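You operate a simulated robot arm through the tools that you are given. There is no shell and no other tool. Be economical: measure what you need, move in short steps, check, and stop when the job is done.

You are at the controls of a simulated robot arm. One attempt, no reset.

JOB
Press the orange button to switch it on. Put three of the reels from the yellow-legged table on the top of the small grey table. Fetch the yellow card and set it in the red crate. Put the grey card on the white bench away on the top of the small grey table. Take the pads box on the white bench and put it away on the yellow-legged table. Pull the filter drawer open. Do these in any order. Set down upright: pads box.

Only the result counts: the job must be done as asked and must still hold three seconds after the hand-in. Knocking over, shifting, dropping, spilling or breaking anything else fails it.

ROBOT AND FRAMES
A 7-joint arm with a vacuum gripper on a trunk, on a base that drives. Base frame: it is fixed to the floor where the robot stands at the start and does not move with it; the origin is under the middle of the robot, x ahead of it, y to its left, z up; the surface under the hand at the start is at about z = 820. Units: mm, rad, N and s.
Its first joint turns from -2.601 to 2.601 rad. Places, roughly: filter drawer [-12400, 600, 1000]; grey card [-750, -3000, 750]; orange button [500, 100, 900]; pads box [-1750, -3000, 1000]; red crate [750, 2000, 250]; reel [500, -250, 750]; top of the small grey table [-100, -2700, 800]; yellow card [0, -2750, 750]; yellow-legged table [800, -800, 800]. Payload 1.06 kg.
Tool frame: the origin (TCP) lies in the middle of the cups' lips, and z points out of the cups. The gripper has 1 cup of 24 mm across, covering 24 by 24 mm (tool x, y); the bellows give 8 mm. With the vacuum on, a cup seals on a smooth face that it is pressed against (1 to 4 N); it does not hold porous or soft things. The pull reaches 23 N.
Orientation is that of the tool frame in the base frame, as a unit quaternion [w, x, y, z]. With the cups facing straight down, the tool's x points along the base's -x, its y along +y and its z along -z.

CONTROLS
- The arm moves only by the tool drive_tool. Its argument "motion" is a list that holds one entry, the list of rows, each a list of 7 numbers: the shift along the tool's x, y, z in mm, then the turn, a rotation vector about the tool's x, y, z in rad, then the vacuum: 1 switches it on, 0 off. In form: [[[tx, ty, tz, ax, ay, az, valve], ...]]. A call has 1 to 8 rows; each row is the pose to reach, as a shift and turn from the pose commanded when the call began, along the tool's axes at that moment. Each row takes 0.2 s and may step no farther than 50 mm and 0.15 rad from the row before; otherwise, or with a gripper value out of range, the whole call is refused. A pose out of reach is approached as far as the arm can. The call stops where the force on the tool passes 40 N (or 10 N more than at its start, if that is more) or the arm is blocked; 0.2 s more then pass. The pull builds up within a second once a cup has sealed. Time passes only in rows, and 0.2 s behind the last, so rows that repeat a pose give it time. It gives the time, the measured TCP pose, the force on the tool (base axes) and the pull of the vacuum at its end, in the units of the frame above (readings bear some noise), with the torque about the TCP (base axes, N m) and any sound that the robot's microphone picked up, and new pictures: "views" is both (left out), scene, wrist or none.
- Cameras (640 x 400 px; columns grow to the right, rows downward): "scene" is now at [36.3, 144.8, 1540]; the picture's right is [-0.32, -0.95, 0.00], its down [-0.62, 0.21, -0.75] and it looks along [0.71, -0.24, -0.66] (base axes); focal length 281 px, centre (320, 200). "wrist" rides on the gripper at [78, 19, -96] in the tool frame; the picture's right is [-0.23, 0.97, 0.00], its down [-0.71, -0.17, -0.69] and it looks along [-0.67, -0.16, 0.73] (tool axes); focal length 243 px, centre (320, 200). There is no depth. A picture from a camera that has moved, and an enlarged one, comes with that camera's place and axes in the base frame and with its lens.
- lift_body(by): slides the trunk up (or, below 0, down) by that many mm; the arm and the scene camera ride with it, the base frame stays. It gives what a move gives, with no picture.
- drive_base(legs): drives the robot by 1 to 6 legs, each [ahead, turn to the left] in mm and rad, along the robot's own axes; the way and the turn of a leg run together, so that a leg with both is an arc; at most 1500 mm and 3.142 rad a leg. The arm and the cameras ride along, it lands a little off, and it stops where it bumps. It gives what a move gives, and a new picture of the scene camera.
- aim_head(pan, tilt): turns the head with the scene camera to pan (to the left, within 2.705 rad either way) and tilt (down, from -0.506 to 1.204), counted from straight ahead of the robot. It gives what a move gives, and a new picture of the scene camera.
- zoom(camera, box): a new picture of the part [left, top, right, bottom] of that camera's present view, enlarged. It takes no simulated time.
- sign_off(): hands the job in; it is judged then, once.

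Work in short steps. Places have to be worked out from the pictures, the camera data and where the tool is seen: move nearer, look again, correct. Check each grasp and each placing, and mend what went wrong. You have 207 turns and 260 pictures in all, those below and enlarged ones among them. Switch the vacuum off and draw the arm clear of the work before you hand the job in, unless the task says otherwise; then end with one line.

The tools are called after "Call:" as a command line: name --argument value ..., lists and objects as JSON in quotes. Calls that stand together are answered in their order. drive_tool: Moves the arm, as the interface text tells. Its arguments: {"type":"object","properties":{"motion":{"type":"array"},"views":{"type":"string","enum":["both","scene","wrist","none"]}},"required":["motion"]} The other tools are called the same way: lift_body (by) slides the trunk up or down; drive_base (legs) drives the base; aim_head (pan, tilt) turns the head that bears the scene camera; zoom (camera, box) takes an enlarged picture of a part of a camera's view; sign_off () hands the job in.

At the start:

```text
time: 0.0
tool_pos: [932.9, 114.1, 1191.6]
tool_rot: [0.0, 0.0, 1.0, 0.001]
force: [-0.7, -0.5, 0.2]
moment: [0.02, -0.01, -0.02]
pull: 0.1
trunk travel left (down, up): [-600.0, 110.0]
robot x, y, heading: [-3.3, -2.7, -0.0]
head pan, tilt: [-0.328, 0.719]
```

scene: 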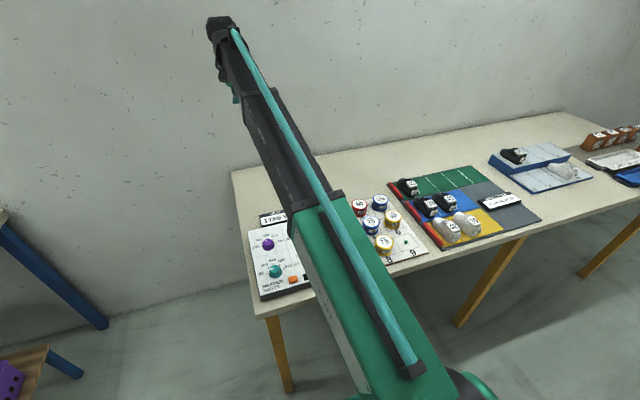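
wrist: 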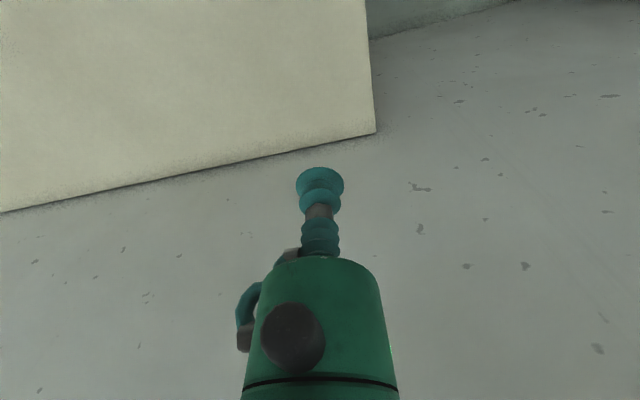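

The scene shows the yellow-legged table with a button panel and reels. I zoom in to see details.

Call:
zoom --camera "scene" --box '[230, 170, 430, 310]'

Call:
zoom --camera "scene" --box '[400, 100, 640, 260]'

```text
2.86 times, centred on (330, 240) of scene
camera zoom: at [36.3, 144.8, 1540.0], right [-0.32, -0.95, 0.0], down [-0.62, 0.21, -0.75], along [0.71, -0.24, -0.66], focal length 802 px, centre (291, 86)
```

zoom: 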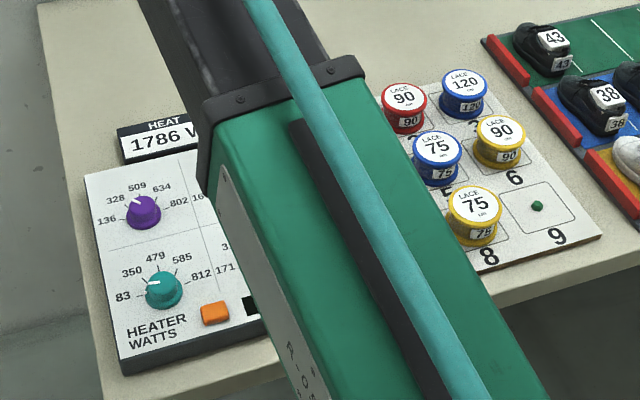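

```text
2.50 times, centred on (520, 180) of scene
camera zoom: at [36.3, 144.8, 1540.0], right [-0.32, -0.95, 0.0], down [-0.62, 0.21, -0.75], along [0.71, -0.24, -0.66], focal length 702 px, centre (-180, 250)
```

zoom: 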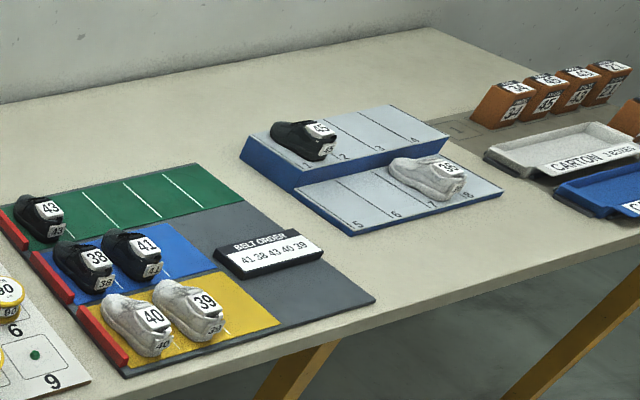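

Estimated button about (483, 73), reels about (510, -230). Now I look to the right, towards the grey table and white bench.

Call:
aim_head --pan -1.6 --tilt 0.4

Call:
aim_head --pan -2.5 --tilt 0.3

Call:
aim_head --pan 1.3 --tilt 0.5

Call:
aim_head --pan 2.6 --tilt 0.3

```text
time: 1.4
tool_pos: [932.8, 114.3, 1191.7]
tool_rot: [0.0, 0.0, 1.0, 0.0]
force: [0.3, 0.7, 0.0]
moment: [0.0, -0.03, -0.02]
pull: 0.1
trunk travel left (down, up): [-600.0, 110.0]
robot x, y, heading: [1.2, -1.4, 0.001]
head pan, tilt: [-1.6, 0.4]
camera scene: at [-46.1, 79.3, 1568.5], right [-1.0, 0.03, 0.0], down [0.01, 0.39, -0.92], along [-0.03, -0.92, -0.39], focal length 281 px, centre (320, 200)
```

scene: 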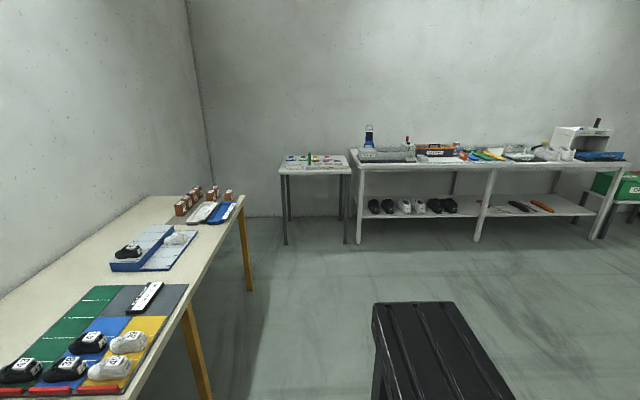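

```text
time: 2.6
tool_pos: [931.8, 113.4, 1191.1]
tool_rot: [0.001, 0.0, 1.0, 0.0]
force: [0.4, -0.5, -1.0]
moment: [0.02, -0.02, 0.0]
pull: 0.1
trunk travel left (down, up): [-600.0, 110.0]
robot x, y, heading: [0.4, 0.6, -0.002]
head pan, tilt: [-2.499, 0.3]
camera scene: at [-118.1, 115.9, 1577.7], right [-0.6, 0.8, 0.0], down [0.24, 0.18, -0.96], along [-0.76, -0.57, -0.3], focal length 281 px, centre (320, 200)
```

scene: 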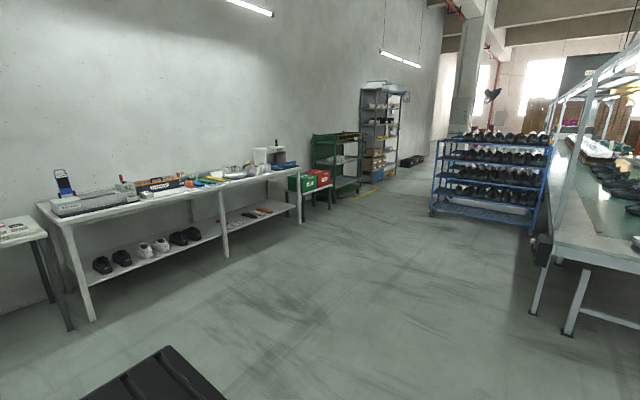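

```text
time: 5.8
tool_pos: [932.5, 113.3, 1192.3]
tool_rot: [0.0, 0.0, 1.0, 0.001]
force: [-0.2, -0.7, -0.3]
moment: [0.0, -0.01, 0.01]
pull: 0.1
trunk travel left (down, up): [-600.0, 110.0]
robot x, y, heading: [3.7, -2.6, -0.007]
head pan, tilt: [1.3, 0.499]
camera scene: at [-19.1, 259.6, 1559.3], right [0.96, -0.27, 0.0], down [-0.13, -0.46, -0.88], along [0.23, 0.85, -0.48], focal length 281 px, centre (320, 200)
```

scene: 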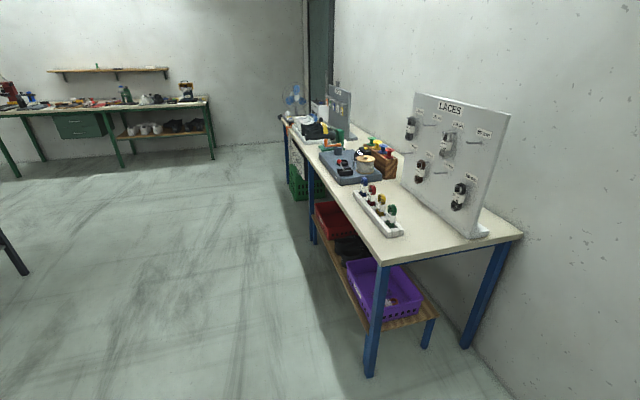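

```text
time: 7.2
tool_pos: [931.9, 113.9, 1191.1]
tool_rot: [0.0, 0.0, 1.0, -0.001]
force: [0.0, 0.3, -0.7]
moment: [0.0, 0.01, 0.01]
pull: 0.0
trunk travel left (down, up): [-600.0, 110.0]
robot x, y, heading: [-0.3, -0.6, -0.003]
head pan, tilt: [2.601, 0.3]
camera scene: at [-123.4, 220.1, 1577.7], right [0.52, 0.86, 0.0], down [0.25, -0.15, -0.96], along [-0.82, 0.49, -0.3], focal length 281 px, centre (320, 200)
```

scene: 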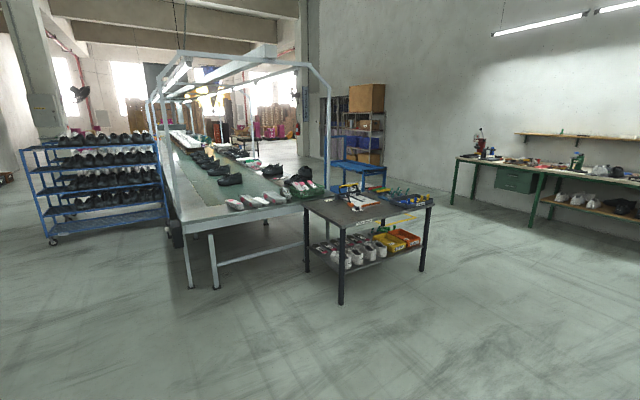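

There's a black ribbed object to the right rear; I look down at it to tell whether it's furniture or part of the robot.

Call:
aim_head --pan -2.0 --tilt 0.9

Call:
aim_head --pan -1.2 --tilt 0.8

```text
time: 10.9
tool_pos: [931.1, 113.9, 1193.3]
tool_rot: [0.0, 0.0, 1.0, 0.0]
force: [-1.2, -0.4, -0.5]
moment: [0.01, -0.01, 0.01]
pull: 0.0
trunk travel left (down, up): [-600.0, 110.0]
robot x, y, heading: [3.6, -0.6, -0.002]
head pan, tilt: [-2.0, 0.901]
camera scene: at [-74.8, 103.2, 1525.5], right [-0.91, 0.42, 0.0], down [0.33, 0.71, -0.62], along [-0.26, -0.56, -0.78], focal length 281 px, centre (320, 200)
```

scene: 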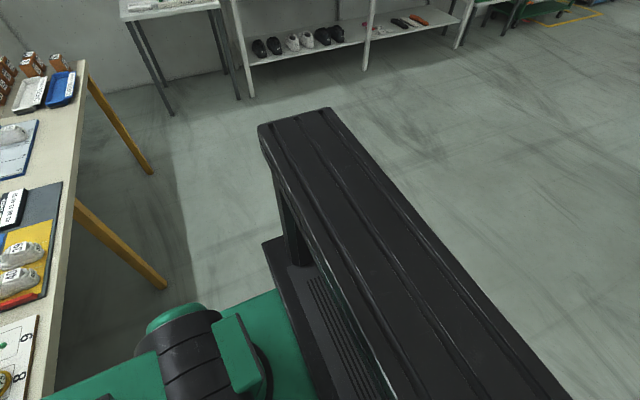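

```text
time: 12.1
tool_pos: [932.9, 114.6, 1193.3]
tool_rot: [0.0, 0.0, 1.0, 0.0]
force: [0.1, 1.2, -0.1]
moment: [0.0, 0.0, -0.01]
pull: 0.0
trunk travel left (down, up): [-600.0, 110.0]
robot x, y, heading: [0.3, -1.9, 0.004]
head pan, tilt: [-1.201, 0.799]
camera scene: at [-14.3, 96.7, 1533.4], right [-0.93, -0.36, 0.0], down [-0.26, 0.67, -0.7], along [0.25, -0.65, -0.72], focal length 281 px, centre (320, 200)
```

scene: 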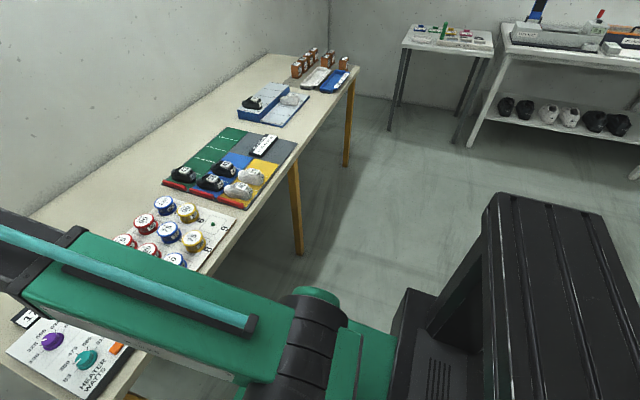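

The black object is the robot's own trunk. I back up 150 mm so the button and reels fall in reach, then look at the work.

Call:
drive_base --legs '[[-170, 0]]'

Call:
aim_head --pan -0.2 --tilt 0.8

```text
time: 13.5
tool_pos: [759.9, 113.8, 1192.3]
tool_rot: [0.001, 0.0, 1.0, 0.0]
force: [0.1, -0.3, 0.7]
moment: [-0.02, -0.02, -0.02]
pull: 0.0
trunk travel left (down, up): [-600.0, 110.0]
robot x, y, heading: [-170.3, -1.0, -0.001]
head pan, tilt: [-1.201, 0.799]
camera scene: at [-185.9, 96.6, 1533.4], right [-0.93, -0.36, 0.0], down [-0.26, 0.67, -0.7], along [0.25, -0.65, -0.72], focal length 281 px, centre (320, 200)
```

scene: 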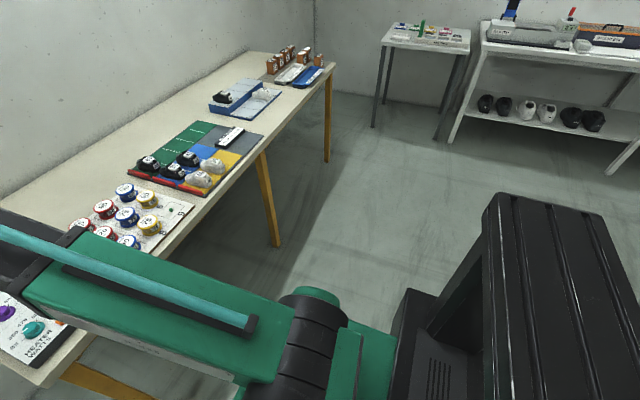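

```text
time: 14.8
tool_pos: [761.5, 113.6, 1193.3]
tool_rot: [0.0, -0.001, 1.0, 0.001]
force: [-0.3, 0.4, 0.2]
moment: [0.01, 0.01, 0.02]
pull: 0.0
trunk travel left (down, up): [-600.0, 110.0]
robot x, y, heading: [-171.7, 1.0, -0.0]
head pan, tilt: [-0.201, 0.799]
camera scene: at [-135.0, 155.7, 1533.4], right [-0.2, -0.98, 0.0], down [-0.7, 0.14, -0.7], along [0.68, -0.14, -0.72], focal length 281 px, centre (320, 200)
```

scene: 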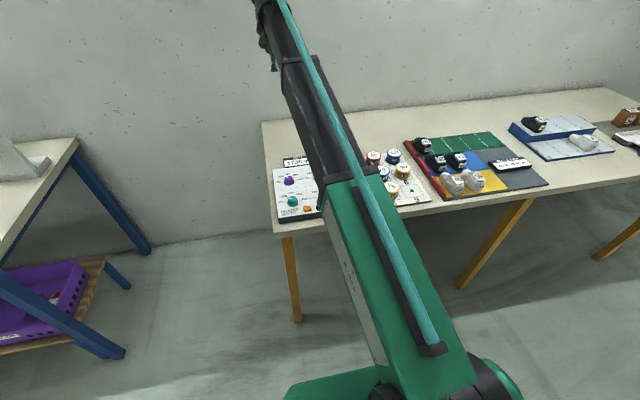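

I bring the tool over the button area, at about z 1010.

Call:
drive_tool --motion '[[[40, -7, 30, 0, 0, 0, 0], [80, -14, 60, 0, 0, 0, 0], [120, -21, 90, 0, 0, 0, 0], [160, -28, 120, 0, 0, 0, 0], [200, -35, 150, 0, 0, 0, 0], [240, -40, 180, 0, 0, 0, 0]]]'

```text
refused: row 1 steps farther than a row can; nothing moved
```

Slightly too long a step; I use more rows.

Call:
drive_tool --motion '[[[34, -6, 26, 0, 0, 0, 0], [68, -12, 52, 0, 0, 0, 0], [102, -18, 78, 0, 0, 0, 0], [136, -24, 104, 0, 0, 0, 0], [170, -30, 130, 0, 0, 0, 0], [204, -36, 156, 0, 0, 0, 0], [238, -40, 182, 0, 0, 0, 0]]]'

```text
time: 16.4
tool_pos: [524.6, 74.0, 1009.2]
tool_rot: [0.001, -0.001, 1.0, 0.0]
force: [0.0, 0.6, 0.0]
moment: [-0.02, 0.01, 0.01]
pull: 0.1
trunk travel left (down, up): [-600.0, 110.0]
robot x, y, heading: [-169.0, -0.9, -0.0]
head pan, tilt: [-0.201, 0.799]
camera scene: at [-135.3, 155.7, 1533.4], right [-0.2, -0.98, 0.0], down [-0.7, 0.14, -0.7], along [0.68, -0.14, -0.72], focal length 281 px, centre (320, 200)
camera wrist: at [444.4, 90.2, 1104.7], right [0.23, 0.97, 0.0], down [0.71, -0.17, 0.69], along [0.67, -0.16, -0.73], focal length 243 px, centre (320, 200)
```

scene: 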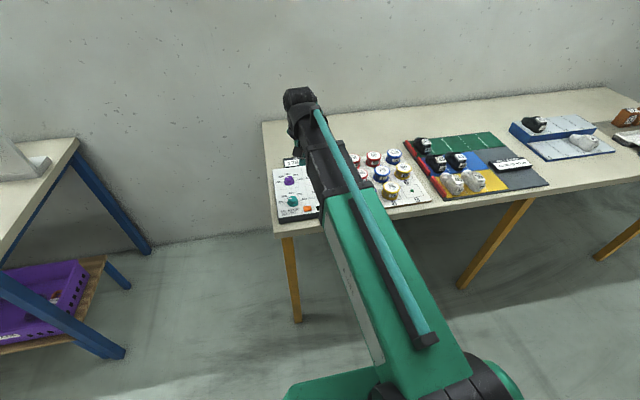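
wrist: 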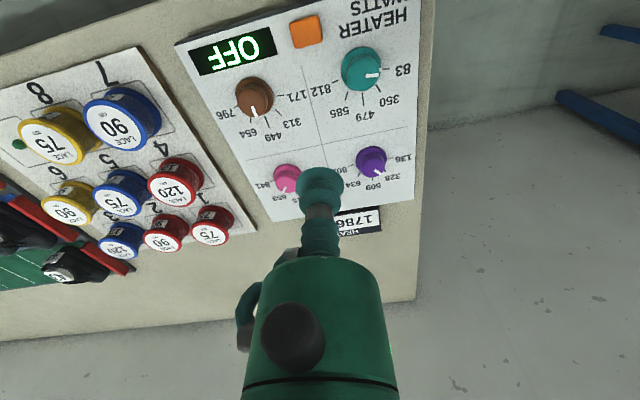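

The display reads OFF and the orange button is near (480, 70). I move above it and descend to z≈885.

Call:
drive_tool --motion '[[[45, -4, 10, 0, 0, 0, 0], [45, -4, 50, 0, 0, 0, 0], [45, -4, 90, 0, 0, 0, 0], [45, -4, 120, 0, 0, 0, 0]]]' --views "wrist"

```text
time: 17.4
tool_pos: [480.3, 70.4, 889.7]
tool_rot: [0.0, -0.001, 1.0, 0.0]
force: [0.9, 0.2, 0.1]
moment: [-0.03, 0.0, 0.03]
pull: 0.0
trunk travel left (down, up): [-600.0, 110.0]
robot x, y, heading: [-169.7, 3.9, 0.001]
head pan, tilt: [-0.201, 0.799]
camera wrist: at [400.2, 87.3, 984.3], right [0.23, 0.97, 0.0], down [0.71, -0.17, 0.69], along [0.67, -0.16, -0.73], focal length 243 px, centre (320, 200)
```

wrist: 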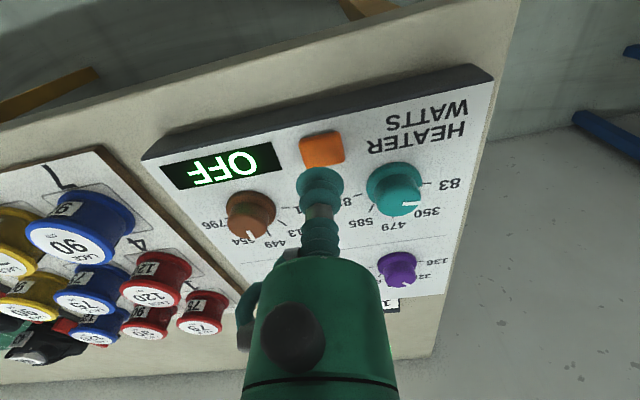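

Button lies right beneath (about 477, 70). I lower in small steps until contact.

Call:
drive_tool --motion '[[[3, 0, 15, 0, 0, 0, 0], [3, 0, 22, 0, 0, 0, 0], [3, 0, 28, 0, 0, 0, 0], [3, 0, 33, 0, 0, 0, 0]]]' --views "wrist"

```text
time: 18.4
tool_pos: [476.2, 69.7, 857.3]
tool_rot: [0.0, -0.001, 1.0, 0.001]
force: [0.6, 0.3, 1.1]
moment: [-0.02, 0.01, 0.0]
pull: 0.2
trunk travel left (down, up): [-600.0, 110.0]
robot x, y, heading: [-168.5, 1.8, -0.002]
head pan, tilt: [-0.201, 0.799]
camera wrist: at [396.5, 87.5, 952.6], right [0.23, 0.97, 0.0], down [0.71, -0.17, 0.69], along [0.67, -0.16, -0.73], focal length 243 px, centre (320, 200)
```

wrist: 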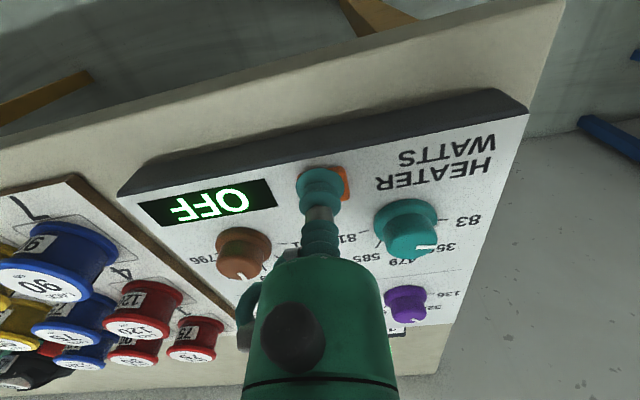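

Nearly at the button; I continue in 2–3 mm steps and return up.

Call:
drive_tool --motion '[[[0, 0, 3, 0, 0, 0, 0], [0, 0, 6, 0, 0, 0, 0], [0, 0, 9, 0, 0, 0, 0], [0, 0, 12, 0, 0, 0, 0]]]' --views "wrist"

```text
time: 19.4
tool_pos: [475.6, 69.2, 845.0]
tool_rot: [0.0, -0.001, 1.0, 0.0]
force: [-0.2, 0.2, 8.4]
moment: [-0.05, -0.03, 0.0]
pull: 0.1
trunk travel left (down, up): [-600.0, 110.0]
robot x, y, heading: [-171.1, -1.6, -0.002]
head pan, tilt: [-0.201, 0.799]
heard: click
camera wrist: at [396.0, 87.3, 941.0], right [0.23, 0.97, 0.0], down [0.71, -0.17, 0.69], along [0.67, -0.16, -0.73], focal length 243 px, centre (320, 200)
```

wrist: 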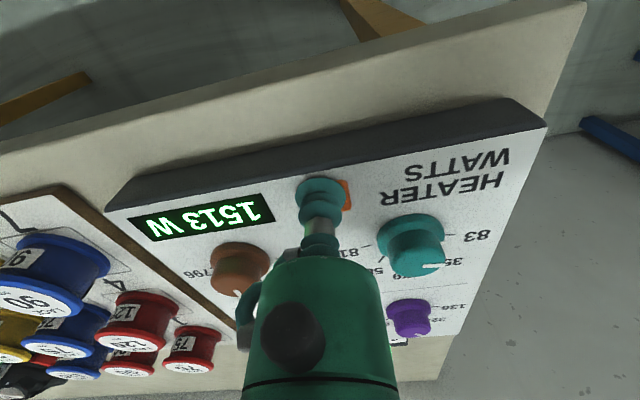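

Click heard and the display reads 1513 W: on. I rise and move toward the blue reel in slot 7 (about 506, -137).

Call:
drive_tool --motion '[[[0, 0, -45, 0, 0, 0, 0], [0, 0, -90, 0, 0, 0, 0], [-5, -30, -125, 0, 0, 0, 0], [-12, -75, -130, 0, 0, 0, 0], [-20, -120, -130, 0, 0, 0, 0], [-27, -165, -130, 0, 0, 0, 0], [-30, -206, -130, 0, 0, 0, 0]]]' --views "wrist"

```text
time: 21.0
tool_pos: [505.8, -136.2, 975.6]
tool_rot: [0.0, -0.001, 1.0, -0.001]
force: [0.6, -0.4, -0.5]
moment: [0.03, 0.0, 0.01]
pull: 0.0
trunk travel left (down, up): [-600.0, 110.0]
robot x, y, heading: [-173.3, 0.2, -0.003]
head pan, tilt: [-0.201, 0.799]
camera wrist: at [426.9, -119.3, 1070.6], right [0.23, 0.97, 0.0], down [0.71, -0.17, 0.69], along [0.67, -0.16, -0.73], focal length 243 px, centre (320, 200)
```

wrist: 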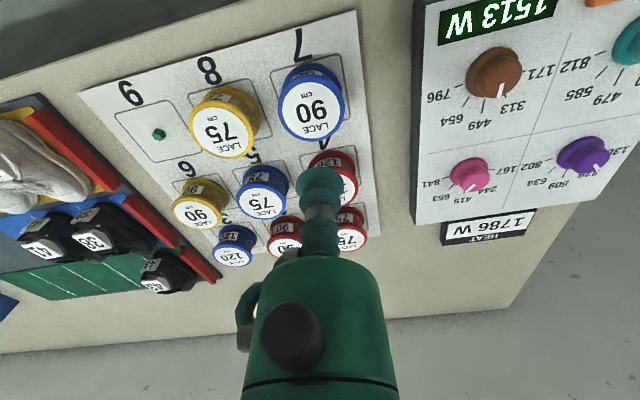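

The slot-7 reel top centre works out to (507, -146, ~866). I descend above it.

Call:
drive_tool --motion '[[[-1, -10, 40, 0, 0, 0, 0], [-1, -10, 80, 0, 0, 0, 0], [-1, -10, 95, 0, 0, 0, 0]]]' --views "wrist"

```text
time: 21.8
tool_pos: [508.1, -145.9, 880.4]
tool_rot: [-0.001, 0.0, 1.0, 0.0]
force: [0.1, 0.1, -1.1]
moment: [-0.03, 0.01, -0.02]
pull: 0.1
trunk travel left (down, up): [-600.0, 110.0]
robot x, y, heading: [-169.4, -0.2, 0.003]
head pan, tilt: [-0.201, 0.799]
camera wrist: at [428.0, -128.3, 975.6], right [0.23, 0.97, 0.0], down [0.71, -0.17, 0.69], along [0.67, -0.16, -0.73], focal length 243 px, centre (320, 200)
```

wrist: 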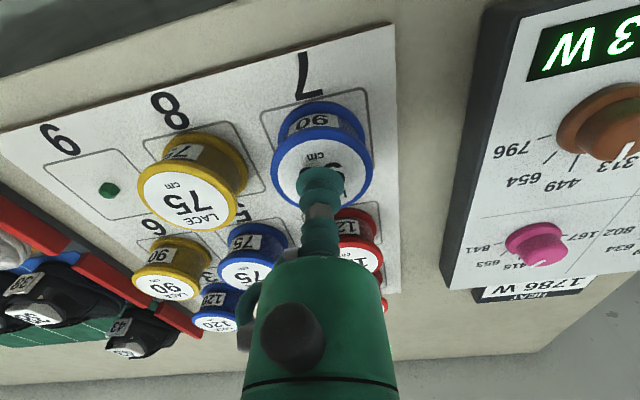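

Well aligned. Vacuum on and creep down to seal.

Call:
drive_tool --motion '[[[0, -1, 6, 0, 0, 0, 1], [0, -1, 10, 0, 0, 0, 1], [0, -1, 13, 0, 0, 0, 1], [0, -1, 16, 0, 0, 0, 1], [0, -1, 18, 0, 0, 0, 1], [0, -1, 18, 0, 0, 0, 1]]]' --views "none"

```text
time: 23.2
tool_pos: [507.5, -147.8, 861.7]
tool_rot: [0.001, -0.002, 1.0, 0.0]
force: [6.8, -1.6, 17.9]
moment: [0.02, 0.01, -0.04]
pull: 22.5
trunk travel left (down, up): [-600.0, 110.0]
robot x, y, heading: [-170.9, -0.0, 0.001]
head pan, tilt: [-0.201, 0.799]
```

Sealed (pull 22.5). I lift straight up.

Call:
drive_tool --motion '[[[0, 0, -6, 0, 0, 0, 1], [0, 0, -20, 0, 0, 0, 1], [0, 0, -50, 0, 0, 0, 1], [0, 0, -90, 0, 0, 0, 1], [0, 0, -130, 0, 0, 0, 1], [0, 0, -170, 0, 0, 0, 1], [0, 0, -200, 0, 0, 0, 1]]]' --views "wrist"

```text
time: 24.8
tool_pos: [504.5, -146.9, 1062.0]
tool_rot: [0.0, -0.001, 1.0, 0.0]
force: [0.0, -0.3, -0.7]
moment: [-0.01, -0.03, 0.02]
pull: 23.2
trunk travel left (down, up): [-600.0, 110.0]
robot x, y, heading: [-167.7, 0.9, 0.004]
head pan, tilt: [-0.201, 0.799]
camera wrist: at [426.8, -129.6, 1158.3], right [0.23, 0.97, 0.0], down [0.71, -0.17, 0.68], along [0.67, -0.16, -0.73], focal length 243 px, centre (320, 200)
```

wrist: 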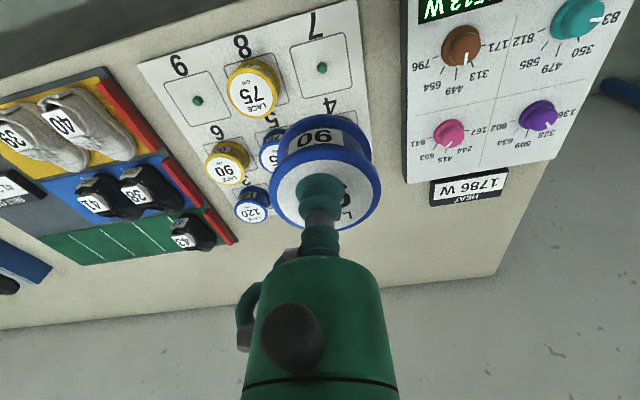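

Reel held. I turn right and drive towards the grey table, stopping short.

Call:
drive_base --legs '[[0, -1.571], [1000, 0], [750, 0]]'

Call:
aim_head --pan 0 --tilt 0.8

```text
time: 37.4
tool_pos: [-286.7, -2422.8, 1063.8]
tool_rot: [0.0, 0.702, 0.713, 0.0]
force: [0.7, -0.1, -0.7]
moment: [-0.01, -0.01, 0.01]
pull: 22.9
trunk travel left (down, up): [-600.0, 110.0]
robot x, y, heading: [-144.7, -1744.4, -1.56]
head pan, tilt: [-0.201, 0.799]
camera scene: at [7.8, -1774.1, 1533.4], right [-0.98, 0.19, 0.0], down [0.13, 0.7, -0.7], along [-0.13, -0.69, -0.72], focal length 281 px, centre (320, 200)
```

scene: 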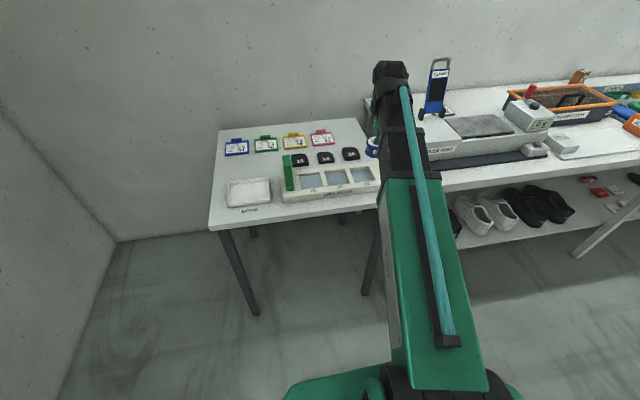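

```text
time: 38.1
tool_pos: [-286.9, -2421.9, 1061.3]
tool_rot: [0.0, 0.702, 0.712, -0.001]
force: [0.4, 0.7, -0.2]
moment: [0.01, 0.0, -0.01]
pull: 22.4
trunk travel left (down, up): [-600.0, 110.0]
robot x, y, heading: [-147.6, -1746.1, -1.555]
head pan, tilt: [0.0, 0.799]
camera scene: at [23.9, -1775.3, 1533.4], right [-1.0, -0.01, 0.0], down [-0.01, 0.72, -0.7], along [0.01, -0.7, -0.72], focal length 281 px, centre (320, 200)
```

scene: 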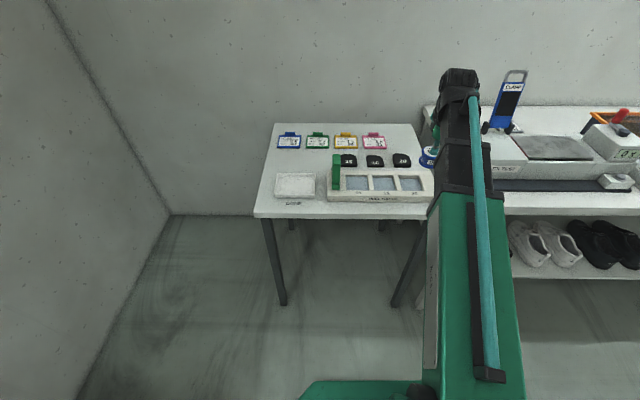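

Call:
zoom --camera "scene" --box '[240, 110, 450, 230]'

```text
3.05 times, centred on (345, 170) of scene
camera zoom: at [23.9, -1775.3, 1533.4], right [-1.0, -0.01, 0.0], down [-0.01, 0.72, -0.7], along [0.01, -0.7, -0.72], focal length 856 px, centre (244, 291)
```

zoom: 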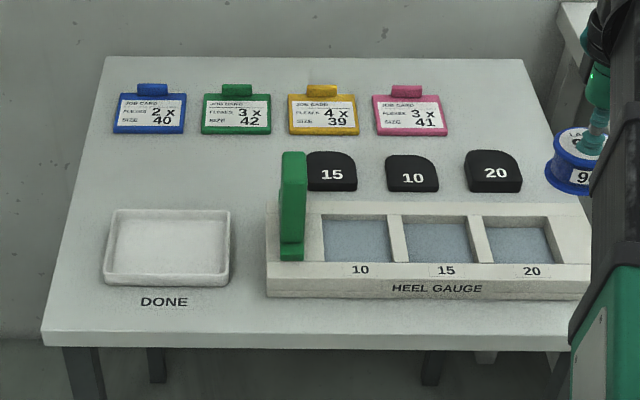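

Table spans x -460..260, y -3015..-2400 at z≈800; free band behind the DONE tray around y≈-2725, x 20..240. I shift the arm to the left (+x), then drive 200 mm nearer.

Call:
drive_tool --motion '[[[0, 45, 0, 0, 0, 0, 1], [0, 92, 0, 0, 0, 0, 1], [0, 140, 0, 0, 0, 0, 1], [0, 188, 0, 0, 0, 0, 1], [0, 236, 0, 0, 0, 0, 1], [0, 284, 0, 0, 0, 0, 1], [0, 330, 0, 0, 0, 0, 1], [0, 345, 0, 0, 0, 0, 1]]]' --views "none"

Call:
drive_base --legs '[[200, 0]]'

```text
time: 39.9
tool_pos: [59.4, -2417.9, 1063.3]
tool_rot: [-0.001, 0.702, 0.712, 0.0]
force: [-0.2, 0.2, -0.7]
moment: [0.02, -0.01, 0.0]
pull: 22.3
trunk travel left (down, up): [-600.0, 110.0]
robot x, y, heading: [-145.0, -1741.1, -1.556]
head pan, tilt: [0.0, 0.799]
```

```text
time: 41.5
tool_pos: [59.7, -2619.3, 1063.2]
tool_rot: [0.0, 0.703, 0.711, 0.0]
force: [-0.3, -0.2, -0.9]
moment: [0.01, 0.0, -0.01]
pull: 23.0
trunk travel left (down, up): [-600.0, 110.0]
robot x, y, heading: [-145.0, -1941.6, -1.564]
head pan, tilt: [0.0, 0.799]
camera scene: at [26.6, -1977.3, 1533.4], right [-1.0, -0.01, 0.0], down [-0.01, 0.72, -0.7], along [0.01, -0.7, -0.72], focal length 281 px, centre (320, 200)
```

scene: 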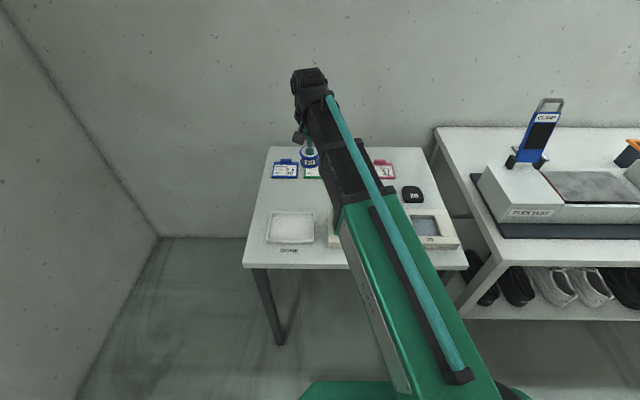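

I move to above (190, -2725) and lower to z≈930 to look.

Call:
drive_tool --motion '[[[-25, 32, 10, 0, 0, 0, 1], [-52, 64, 25, 0, 0, 0, 1], [-79, 96, 45, 0, 0, 0, 1], [-106, 130, 60, 0, 0, 0, 1], [-106, 130, 100, 0, 0, 0, 1], [-106, 130, 133, 0, 0, 0, 1]]]'

```text
time: 42.9
tool_pos: [191.2, -2723.8, 929.6]
tool_rot: [0.0, 0.703, 0.711, 0.0]
force: [0.7, 0.6, -0.6]
moment: [0.01, 0.02, 0.0]
pull: 23.1
trunk travel left (down, up): [-600.0, 110.0]
robot x, y, heading: [-149.3, -1943.1, -1.56]
head pan, tilt: [0.0, 0.799]
camera scene: at [26.6, -1976.8, 1533.4], right [-1.0, -0.01, 0.0], down [-0.01, 0.72, -0.7], along [0.01, -0.7, -0.72], focal length 281 px, centre (320, 200)
camera wrist: at [208.7, -2646.5, 1025.1], right [0.97, -0.22, 0.0], down [-0.16, -0.71, 0.69], along [-0.15, -0.67, -0.73], focal length 243 px, centre (320, 200)
```

scene: 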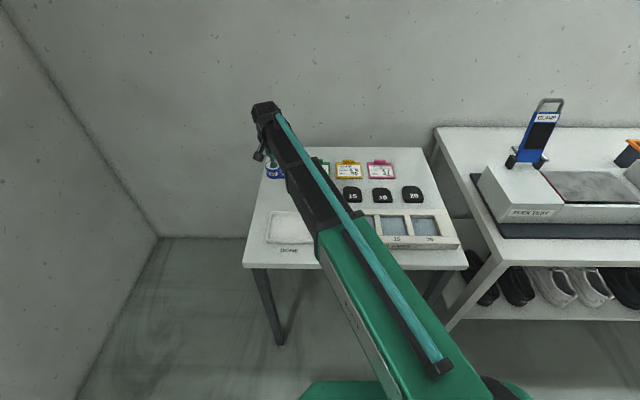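
wrist: 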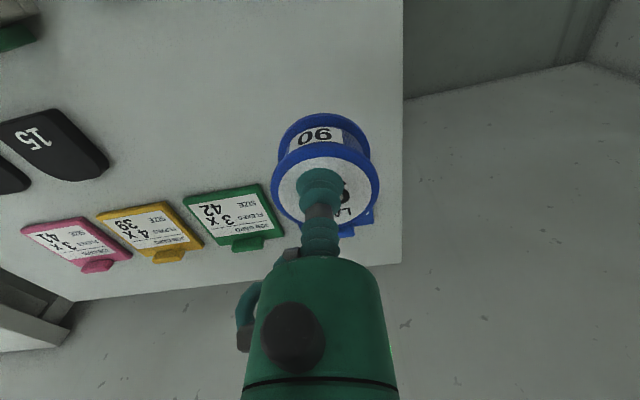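

Clear spot beneath. I lower, creeping near contact.

Call:
drive_tool --motion '[[[0, 0, 40, 0, 0, 0, 1], [0, 0, 70, 0, 0, 0, 1], [0, 0, 75, 0, 0, 0, 1], [0, 0, 79, 0, 0, 0, 1], [0, 0, 82, 0, 0, 0, 1], [0, 0, 85, 0, 0, 0, 1]]]' --views "wrist"

```text
time: 44.3
tool_pos: [191.1, -2723.7, 845.3]
tool_rot: [0.0, 0.703, 0.711, 0.0]
force: [-0.8, 0.5, -0.1]
moment: [0.01, -0.01, -0.01]
pull: 22.9
trunk travel left (down, up): [-600.0, 110.0]
robot x, y, heading: [-150.0, -1941.3, -1.56]
head pan, tilt: [0.0, 0.799]
camera wrist: at [208.7, -2646.5, 940.5], right [0.97, -0.22, 0.0], down [-0.16, -0.71, 0.69], along [-0.15, -0.67, -0.73], focal length 243 px, centre (320, 200)
```

wrist: 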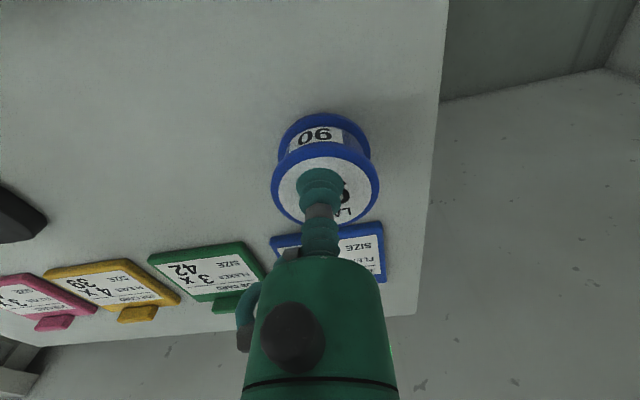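

No contact yet; continue down slowly.

Call:
drive_tool --motion '[[[0, 0, 3, 0, 0, 0, 1], [0, 0, 6, 0, 0, 0, 1], [0, 0, 9, 0, 0, 0, 1], [0, 0, 11, 0, 0, 0, 1]]]' --views "none"

```text
time: 45.3
tool_pos: [190.6, -2723.2, 835.7]
tool_rot: [0.001, 0.703, 0.712, -0.002]
force: [1.2, -3.7, 17.3]
moment: [0.05, -0.02, 0.02]
pull: 23.0
trunk travel left (down, up): [-600.0, 110.0]
robot x, y, heading: [-146.5, -1946.1, -1.561]
head pan, tilt: [0.0, 0.799]
```

Contact. Vacuum off, wait, then rise.

Call:
drive_tool --motion '[[[0, 0, -3, 0, 0, 0, 0], [0, 0, -3, 0, 0, 0, 0], [0, 0, -3, 0, 0, 0, 0], [0, 0, -6, 0, 0, 0, 0], [0, 0, -15, 0, 0, 0, 0], [0, 0, -50, 0, 0, 0, 0], [0, 0, -95, 0, 0, 0, 0], [0, 0, -140, 0, 0, 0, 0]]]' --views "wrist"

```text
time: 47.1
tool_pos: [191.3, -2724.5, 974.5]
tool_rot: [0.0, 0.703, 0.712, 0.0]
force: [-0.3, 0.6, -0.6]
moment: [0.02, -0.01, 0.02]
pull: 0.0
trunk travel left (down, up): [-600.0, 110.0]
robot x, y, heading: [-150.3, -1946.8, -1.563]
head pan, tilt: [0.0, 0.799]
camera wrist: at [208.5, -2647.8, 1069.7], right [0.97, -0.22, 0.0], down [-0.16, -0.71, 0.69], along [-0.15, -0.67, -0.73], focal length 243 px, centre (320, 200)
```

wrist: 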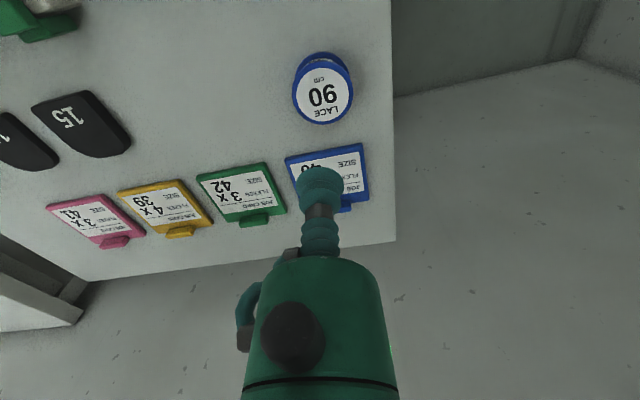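

Reel A is standing. Yellow card is at about (-80, -2853); I move above it.

Call:
drive_tool --motion '[[[-18, -39, 0, 0, 0, 0, 0], [-36, -78, 0, 0, 0, 0, 0], [-54, -117, 0, 0, 0, 0, 0], [-72, -156, 10, 0, 0, 0, 0], [-90, -195, 20, 0, 0, 0, 0], [-108, -234, 30, 0, 0, 0, 0], [-127, -271, 40, 0, 0, 0, 0], [-127, -271, 75, 0, 0, 0, 0]]]' --views "wrist"

```text
time: 48.9
tool_pos: [-79.4, -2854.6, 897.7]
tool_rot: [0.0, 0.702, 0.712, 0.001]
force: [-0.6, -0.2, 0.2]
moment: [0.01, -0.01, 0.0]
pull: 0.0
trunk travel left (down, up): [-600.0, 110.0]
robot x, y, heading: [-143.4, -1942.0, -1.558]
head pan, tilt: [0.0, 0.799]
camera wrist: at [-61.8, -2777.9, 993.8], right [0.97, -0.22, 0.0], down [-0.16, -0.71, 0.69], along [-0.15, -0.67, -0.73], focal length 243 px, centre (320, 200)
```

wrist: 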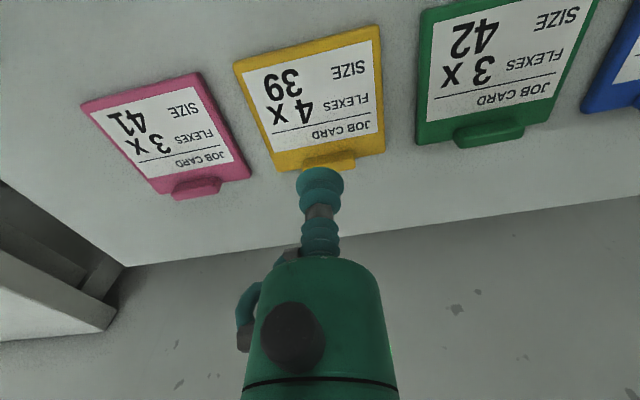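

Card centre is about (-84, -2845). I descend and then creep with vacuum.

Call:
drive_tool --motion '[[[10, -5, 40, 0, 0, 0, 0], [10, -5, 70, 0, 0, 0, 1], [10, -5, 76, 0, 0, 0, 1], [10, -5, 80, 0, 0, 0, 1], [10, -5, 83, 0, 0, 0, 1]]]' --views "wrist"

```text
time: 50.1
tool_pos: [-83.2, -2845.2, 816.6]
tool_rot: [0.0, 0.702, 0.712, 0.0]
force: [0.8, 0.6, 0.7]
moment: [-0.01, -0.01, -0.01]
pull: 0.0
trunk travel left (down, up): [-600.0, 110.0]
robot x, y, heading: [-143.9, -1943.5, -1.557]
head pan, tilt: [0.0, 0.799]
camera wrist: at [-66.1, -2767.3, 911.2], right [0.97, -0.22, 0.0], down [-0.16, -0.71, 0.69], along [-0.15, -0.67, -0.73], focal length 243 px, centre (320, 200)
```

wrist: 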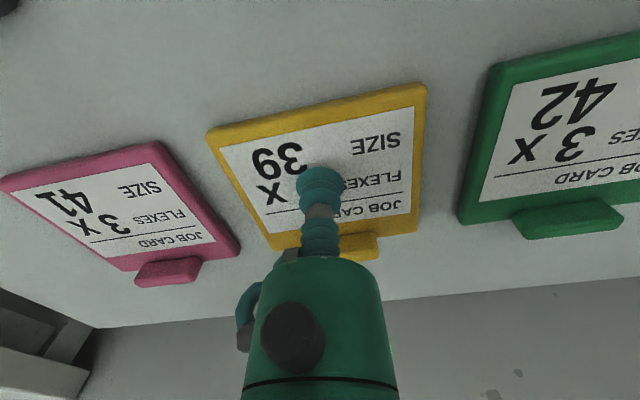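

Well centred; continue creeping.

Call:
drive_tool --motion '[[[0, 0, 3, 0, 0, 0, 1], [0, 0, 6, 0, 0, 0, 1], [0, 0, 8, 0, 0, 0, 1], [0, 0, 10, 0, 0, 0, 1], [0, 0, 10, 0, 0, 0, 1], [0, 0, 10, 0, 0, 0, 1]]]' --views "none"

```text
time: 51.5
tool_pos: [-82.7, -2845.2, 806.3]
tool_rot: [0.001, 0.703, 0.711, 0.0]
force: [0.9, -6.1, 16.3]
moment: [0.05, 0.01, 0.01]
pull: 22.9
trunk travel left (down, up): [-600.0, 110.0]
robot x, y, heading: [-147.2, -1945.1, -1.56]
head pan, tilt: [0.0, 0.799]
```

Sealed. Lift.

Call:
drive_tool --motion '[[[0, 0, -8, 0, 0, 0, 1], [0, 0, -25, 0, 0, 0, 1], [0, 0, -60, 0, 0, 0, 1], [0, 0, -105, 0, 0, 0, 1], [0, 0, -150, 0, 0, 0, 1], [0, 0, -200, 0, 0, 0, 1], [0, 0, -250, 0, 0, 0, 1]]]' --views "wrist"

```text
time: 53.1
tool_pos: [-83.4, -2844.3, 1055.6]
tool_rot: [0.0, 0.702, 0.712, 0.0]
force: [0.9, -0.2, -0.5]
moment: [0.01, 0.04, 0.02]
pull: 23.0
trunk travel left (down, up): [-600.0, 110.0]
robot x, y, heading: [-145.4, -1947.3, -1.552]
head pan, tilt: [0.0, 0.799]
camera wrist: at [-66.3, -2767.1, 1151.0], right [0.97, -0.22, 0.0], down [-0.16, -0.71, 0.68], along [-0.15, -0.67, -0.73], focal length 243 px, centre (320, 200)
```

wrist: 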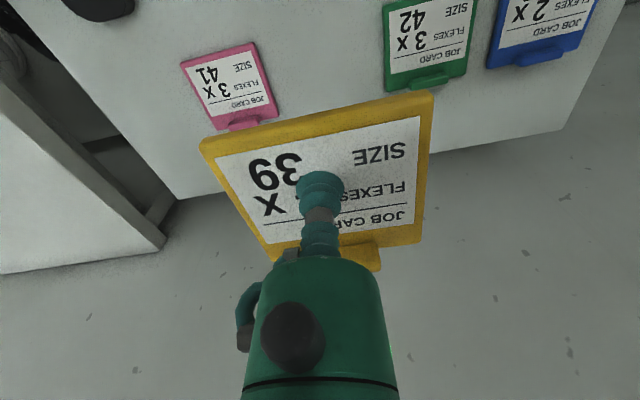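

Card is held. I retract the arm and then reverse to beside the blue-legged table and turn to face it.

Call:
drive_tool --motion '[[[45, 0, 0, 0, 0, 0, 1], [90, 0, 0, 0, 0, 0, 1], [135, 0, 0, 0, 0, 0, 1], [180, 0, 0, 0, 0, 0, 1], [225, 0, 0, 0, 0, 0, 1], [270, 0, 0, 0, 0, 0, 1], [300, 0, 0, 0, 0, 0, 1]]]' --views "none"

Call:
drive_base --legs '[[-1300, 0], [0, 0.1], [-1400, 0], [-1250, 0], [0, 1.452]]'

```text
time: 54.7
tool_pos: [-87.3, -2542.9, 1056.2]
tool_rot: [0.0, 0.703, 0.711, 0.0]
force: [0.0, -0.2, -0.3]
moment: [0.01, 0.0, 0.01]
pull: 23.3
trunk travel left (down, up): [-600.0, 110.0]
robot x, y, heading: [-143.5, -1943.0, -1.562]
head pan, tilt: [0.0, 0.799]
```

```text
time: 77.8
tool_pos: [97.1, 2041.6, 1055.1]
tool_rot: [0.0, -0.014, 1.0, 0.001]
force: [0.9, -0.4, -0.3]
moment: [-0.01, 0.0, -0.02]
pull: 22.4
trunk travel left (down, up): [-600.0, 110.0]
robot x, y, heading: [-503.5, 1970.8, 0.026]
head pan, tilt: [0.0, 0.799]
camera scene: at [-468.4, 2146.2, 1533.4], right [0.03, -1.0, 0.0], down [-0.72, -0.02, -0.7], along [0.7, 0.02, -0.72], focal length 281 px, centre (320, 200)
```

scene: 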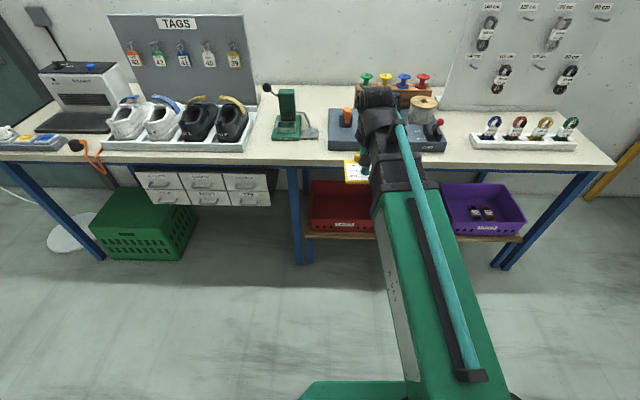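

The red crate sits on the low shelf beneath the table. Zoom to read its geometry.

Call:
zoom --camera "scene" --box '[270, 140, 550, 280]'

```text
2.29 times, centred on (410, 210) of scene
camera zoom: at [-468.4, 2146.2, 1533.4], right [0.03, -1.0, 0.0], down [-0.72, -0.02, -0.7], along [0.7, 0.02, -0.72], focal length 642 px, centre (114, 177)
```

zoom: 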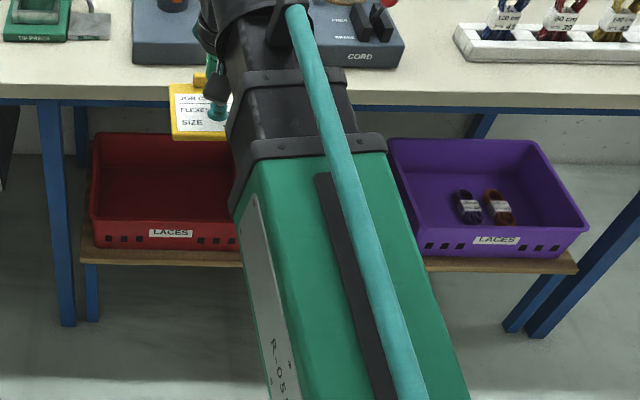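

The crate is at roughly x 485–780, y 1870–2230, rim z≈405, under the table (edge x≈430, underside ≈780). The wrist is only ~220 mm tall, so I can go in beneath. I drive 150 ahead and lower the trunk 560.

Call:
drive_base --legs '[[150, -0.026]]'

Call:
lift_body --by -560

Call:
aim_head --pan -0.1 --tilt 0.5

Call:
drive_tool --motion '[[[0, 0, 0, 0, 0, 0, 1]]]' --views "wrist"

```text
time: 79.2
tool_pos: [249.2, 2027.3, 1056.3]
tool_rot: [0.001, -0.001, 1.0, 0.001]
force: [0.4, 1.0, -0.3]
moment: [0.0, 0.01, -0.03]
pull: 23.1
trunk travel left (down, up): [-600.0, 110.0]
robot x, y, heading: [-348.8, 1973.7, 0.003]
head pan, tilt: [0.0, 0.799]
camera scene: at [-313.0, 2147.5, 1533.4], right [0.0, -1.0, 0.0], down [-0.72, 0.0, -0.7], along [0.7, 0.0, -0.72], focal length 281 px, centre (320, 200)
```

scene: 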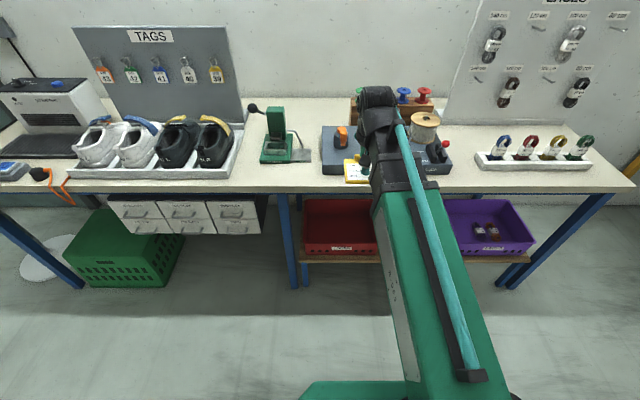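

```text
refused: -560 is not a number from -400 to 400
```

```text
time: 80.0
tool_pos: [249.8, 2027.8, 1056.0]
tool_rot: [0.0, -0.001, 1.0, -0.001]
force: [0.9, -0.5, -0.6]
moment: [0.01, 0.04, 0.01]
pull: 22.8
trunk travel left (down, up): [-600.0, 110.0]
robot x, y, heading: [-351.2, 1976.5, 0.003]
head pan, tilt: [-0.099, 0.499]
camera scene: at [-304.0, 2138.5, 1559.3], right [-0.1, -1.0, 0.0], down [-0.48, 0.05, -0.88], along [0.87, -0.09, -0.48], focal length 281 px, centre (320, 200)
```

scene: 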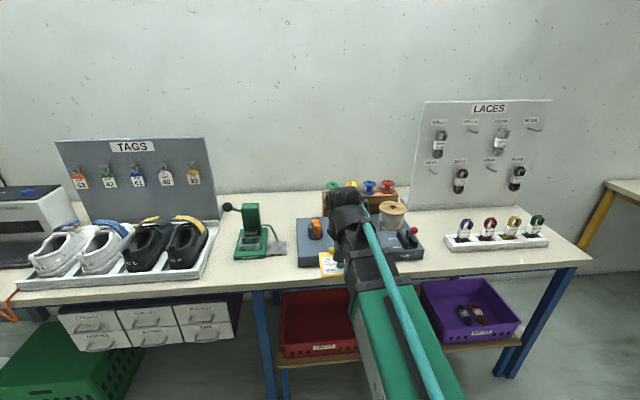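

```text
time: 80.4
tool_pos: [250.3, 2028.4, 1056.9]
tool_rot: [0.0, -0.001, 1.0, 0.0]
force: [0.1, 0.1, -0.3]
moment: [0.01, 0.03, 0.01]
pull: 22.7
trunk travel left (down, up): [-600.0, 110.0]
robot x, y, heading: [-348.2, 1978.3, 0.002]
head pan, tilt: [-0.099, 0.499]
camera wrist: at [170.1, 2045.0, 1151.6], right [0.23, 0.97, 0.0], down [0.71, -0.17, 0.69], along [0.67, -0.16, -0.73], focal length 243 px, centre (320, 200)
```

wrist: 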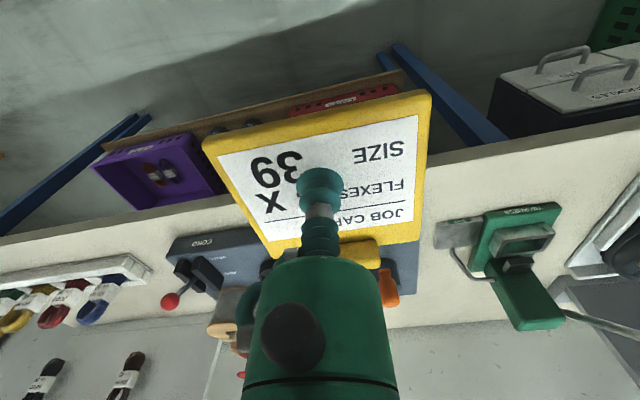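

Trunk moves are limited to 400 per call; I lower in two steps, then look.

Call:
lift_body --by -300

Call:
aim_head --pan 0.1 --tilt 0.6

```text
time: 83.4
tool_pos: [250.0, 2026.6, 755.8]
tool_rot: [0.0, -0.001, 1.0, -0.001]
force: [-1.4, 0.2, -0.4]
moment: [0.0, 0.02, -0.01]
pull: 23.1
trunk travel left (down, up): [-300.0, 410.0]
robot x, y, heading: [-348.6, 1975.5, 0.005]
head pan, tilt: [-0.099, 0.499]
```

```text
time: 84.1
tool_pos: [249.3, 2028.2, 755.7]
tool_rot: [0.001, -0.002, 1.0, 0.0]
force: [-0.8, 0.0, -0.5]
moment: [0.02, 0.0, -0.01]
pull: 22.9
trunk travel left (down, up): [-300.0, 410.0]
robot x, y, heading: [-349.6, 1972.6, 0.001]
head pan, tilt: [0.099, 0.6]
camera scene: at [-306.6, 2156.2, 1250.3], right [0.1, -0.99, 0.0], down [-0.56, -0.06, -0.83], along [0.82, 0.08, -0.56], focal length 281 px, centre (320, 200)
```

scene: 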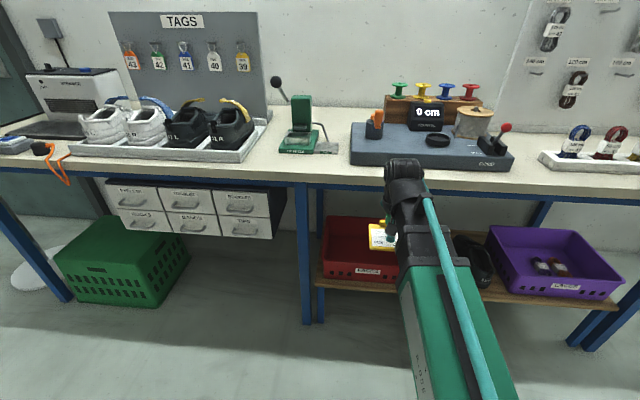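

Call:
zoom --camera "scene" --box '[290, 150, 530, 330]'

```text
2.22 times, centred on (410, 240) of scene
camera zoom: at [-306.6, 2156.2, 1250.3], right [0.1, -0.99, 0.0], down [-0.56, -0.06, -0.83], along [0.82, 0.08, -0.56], focal length 624 px, centre (120, 111)
```

zoom: 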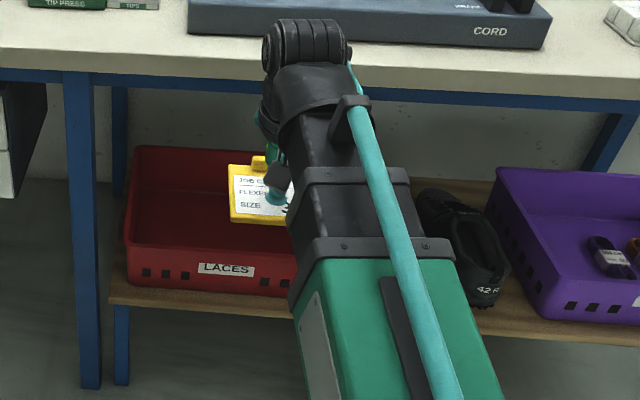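

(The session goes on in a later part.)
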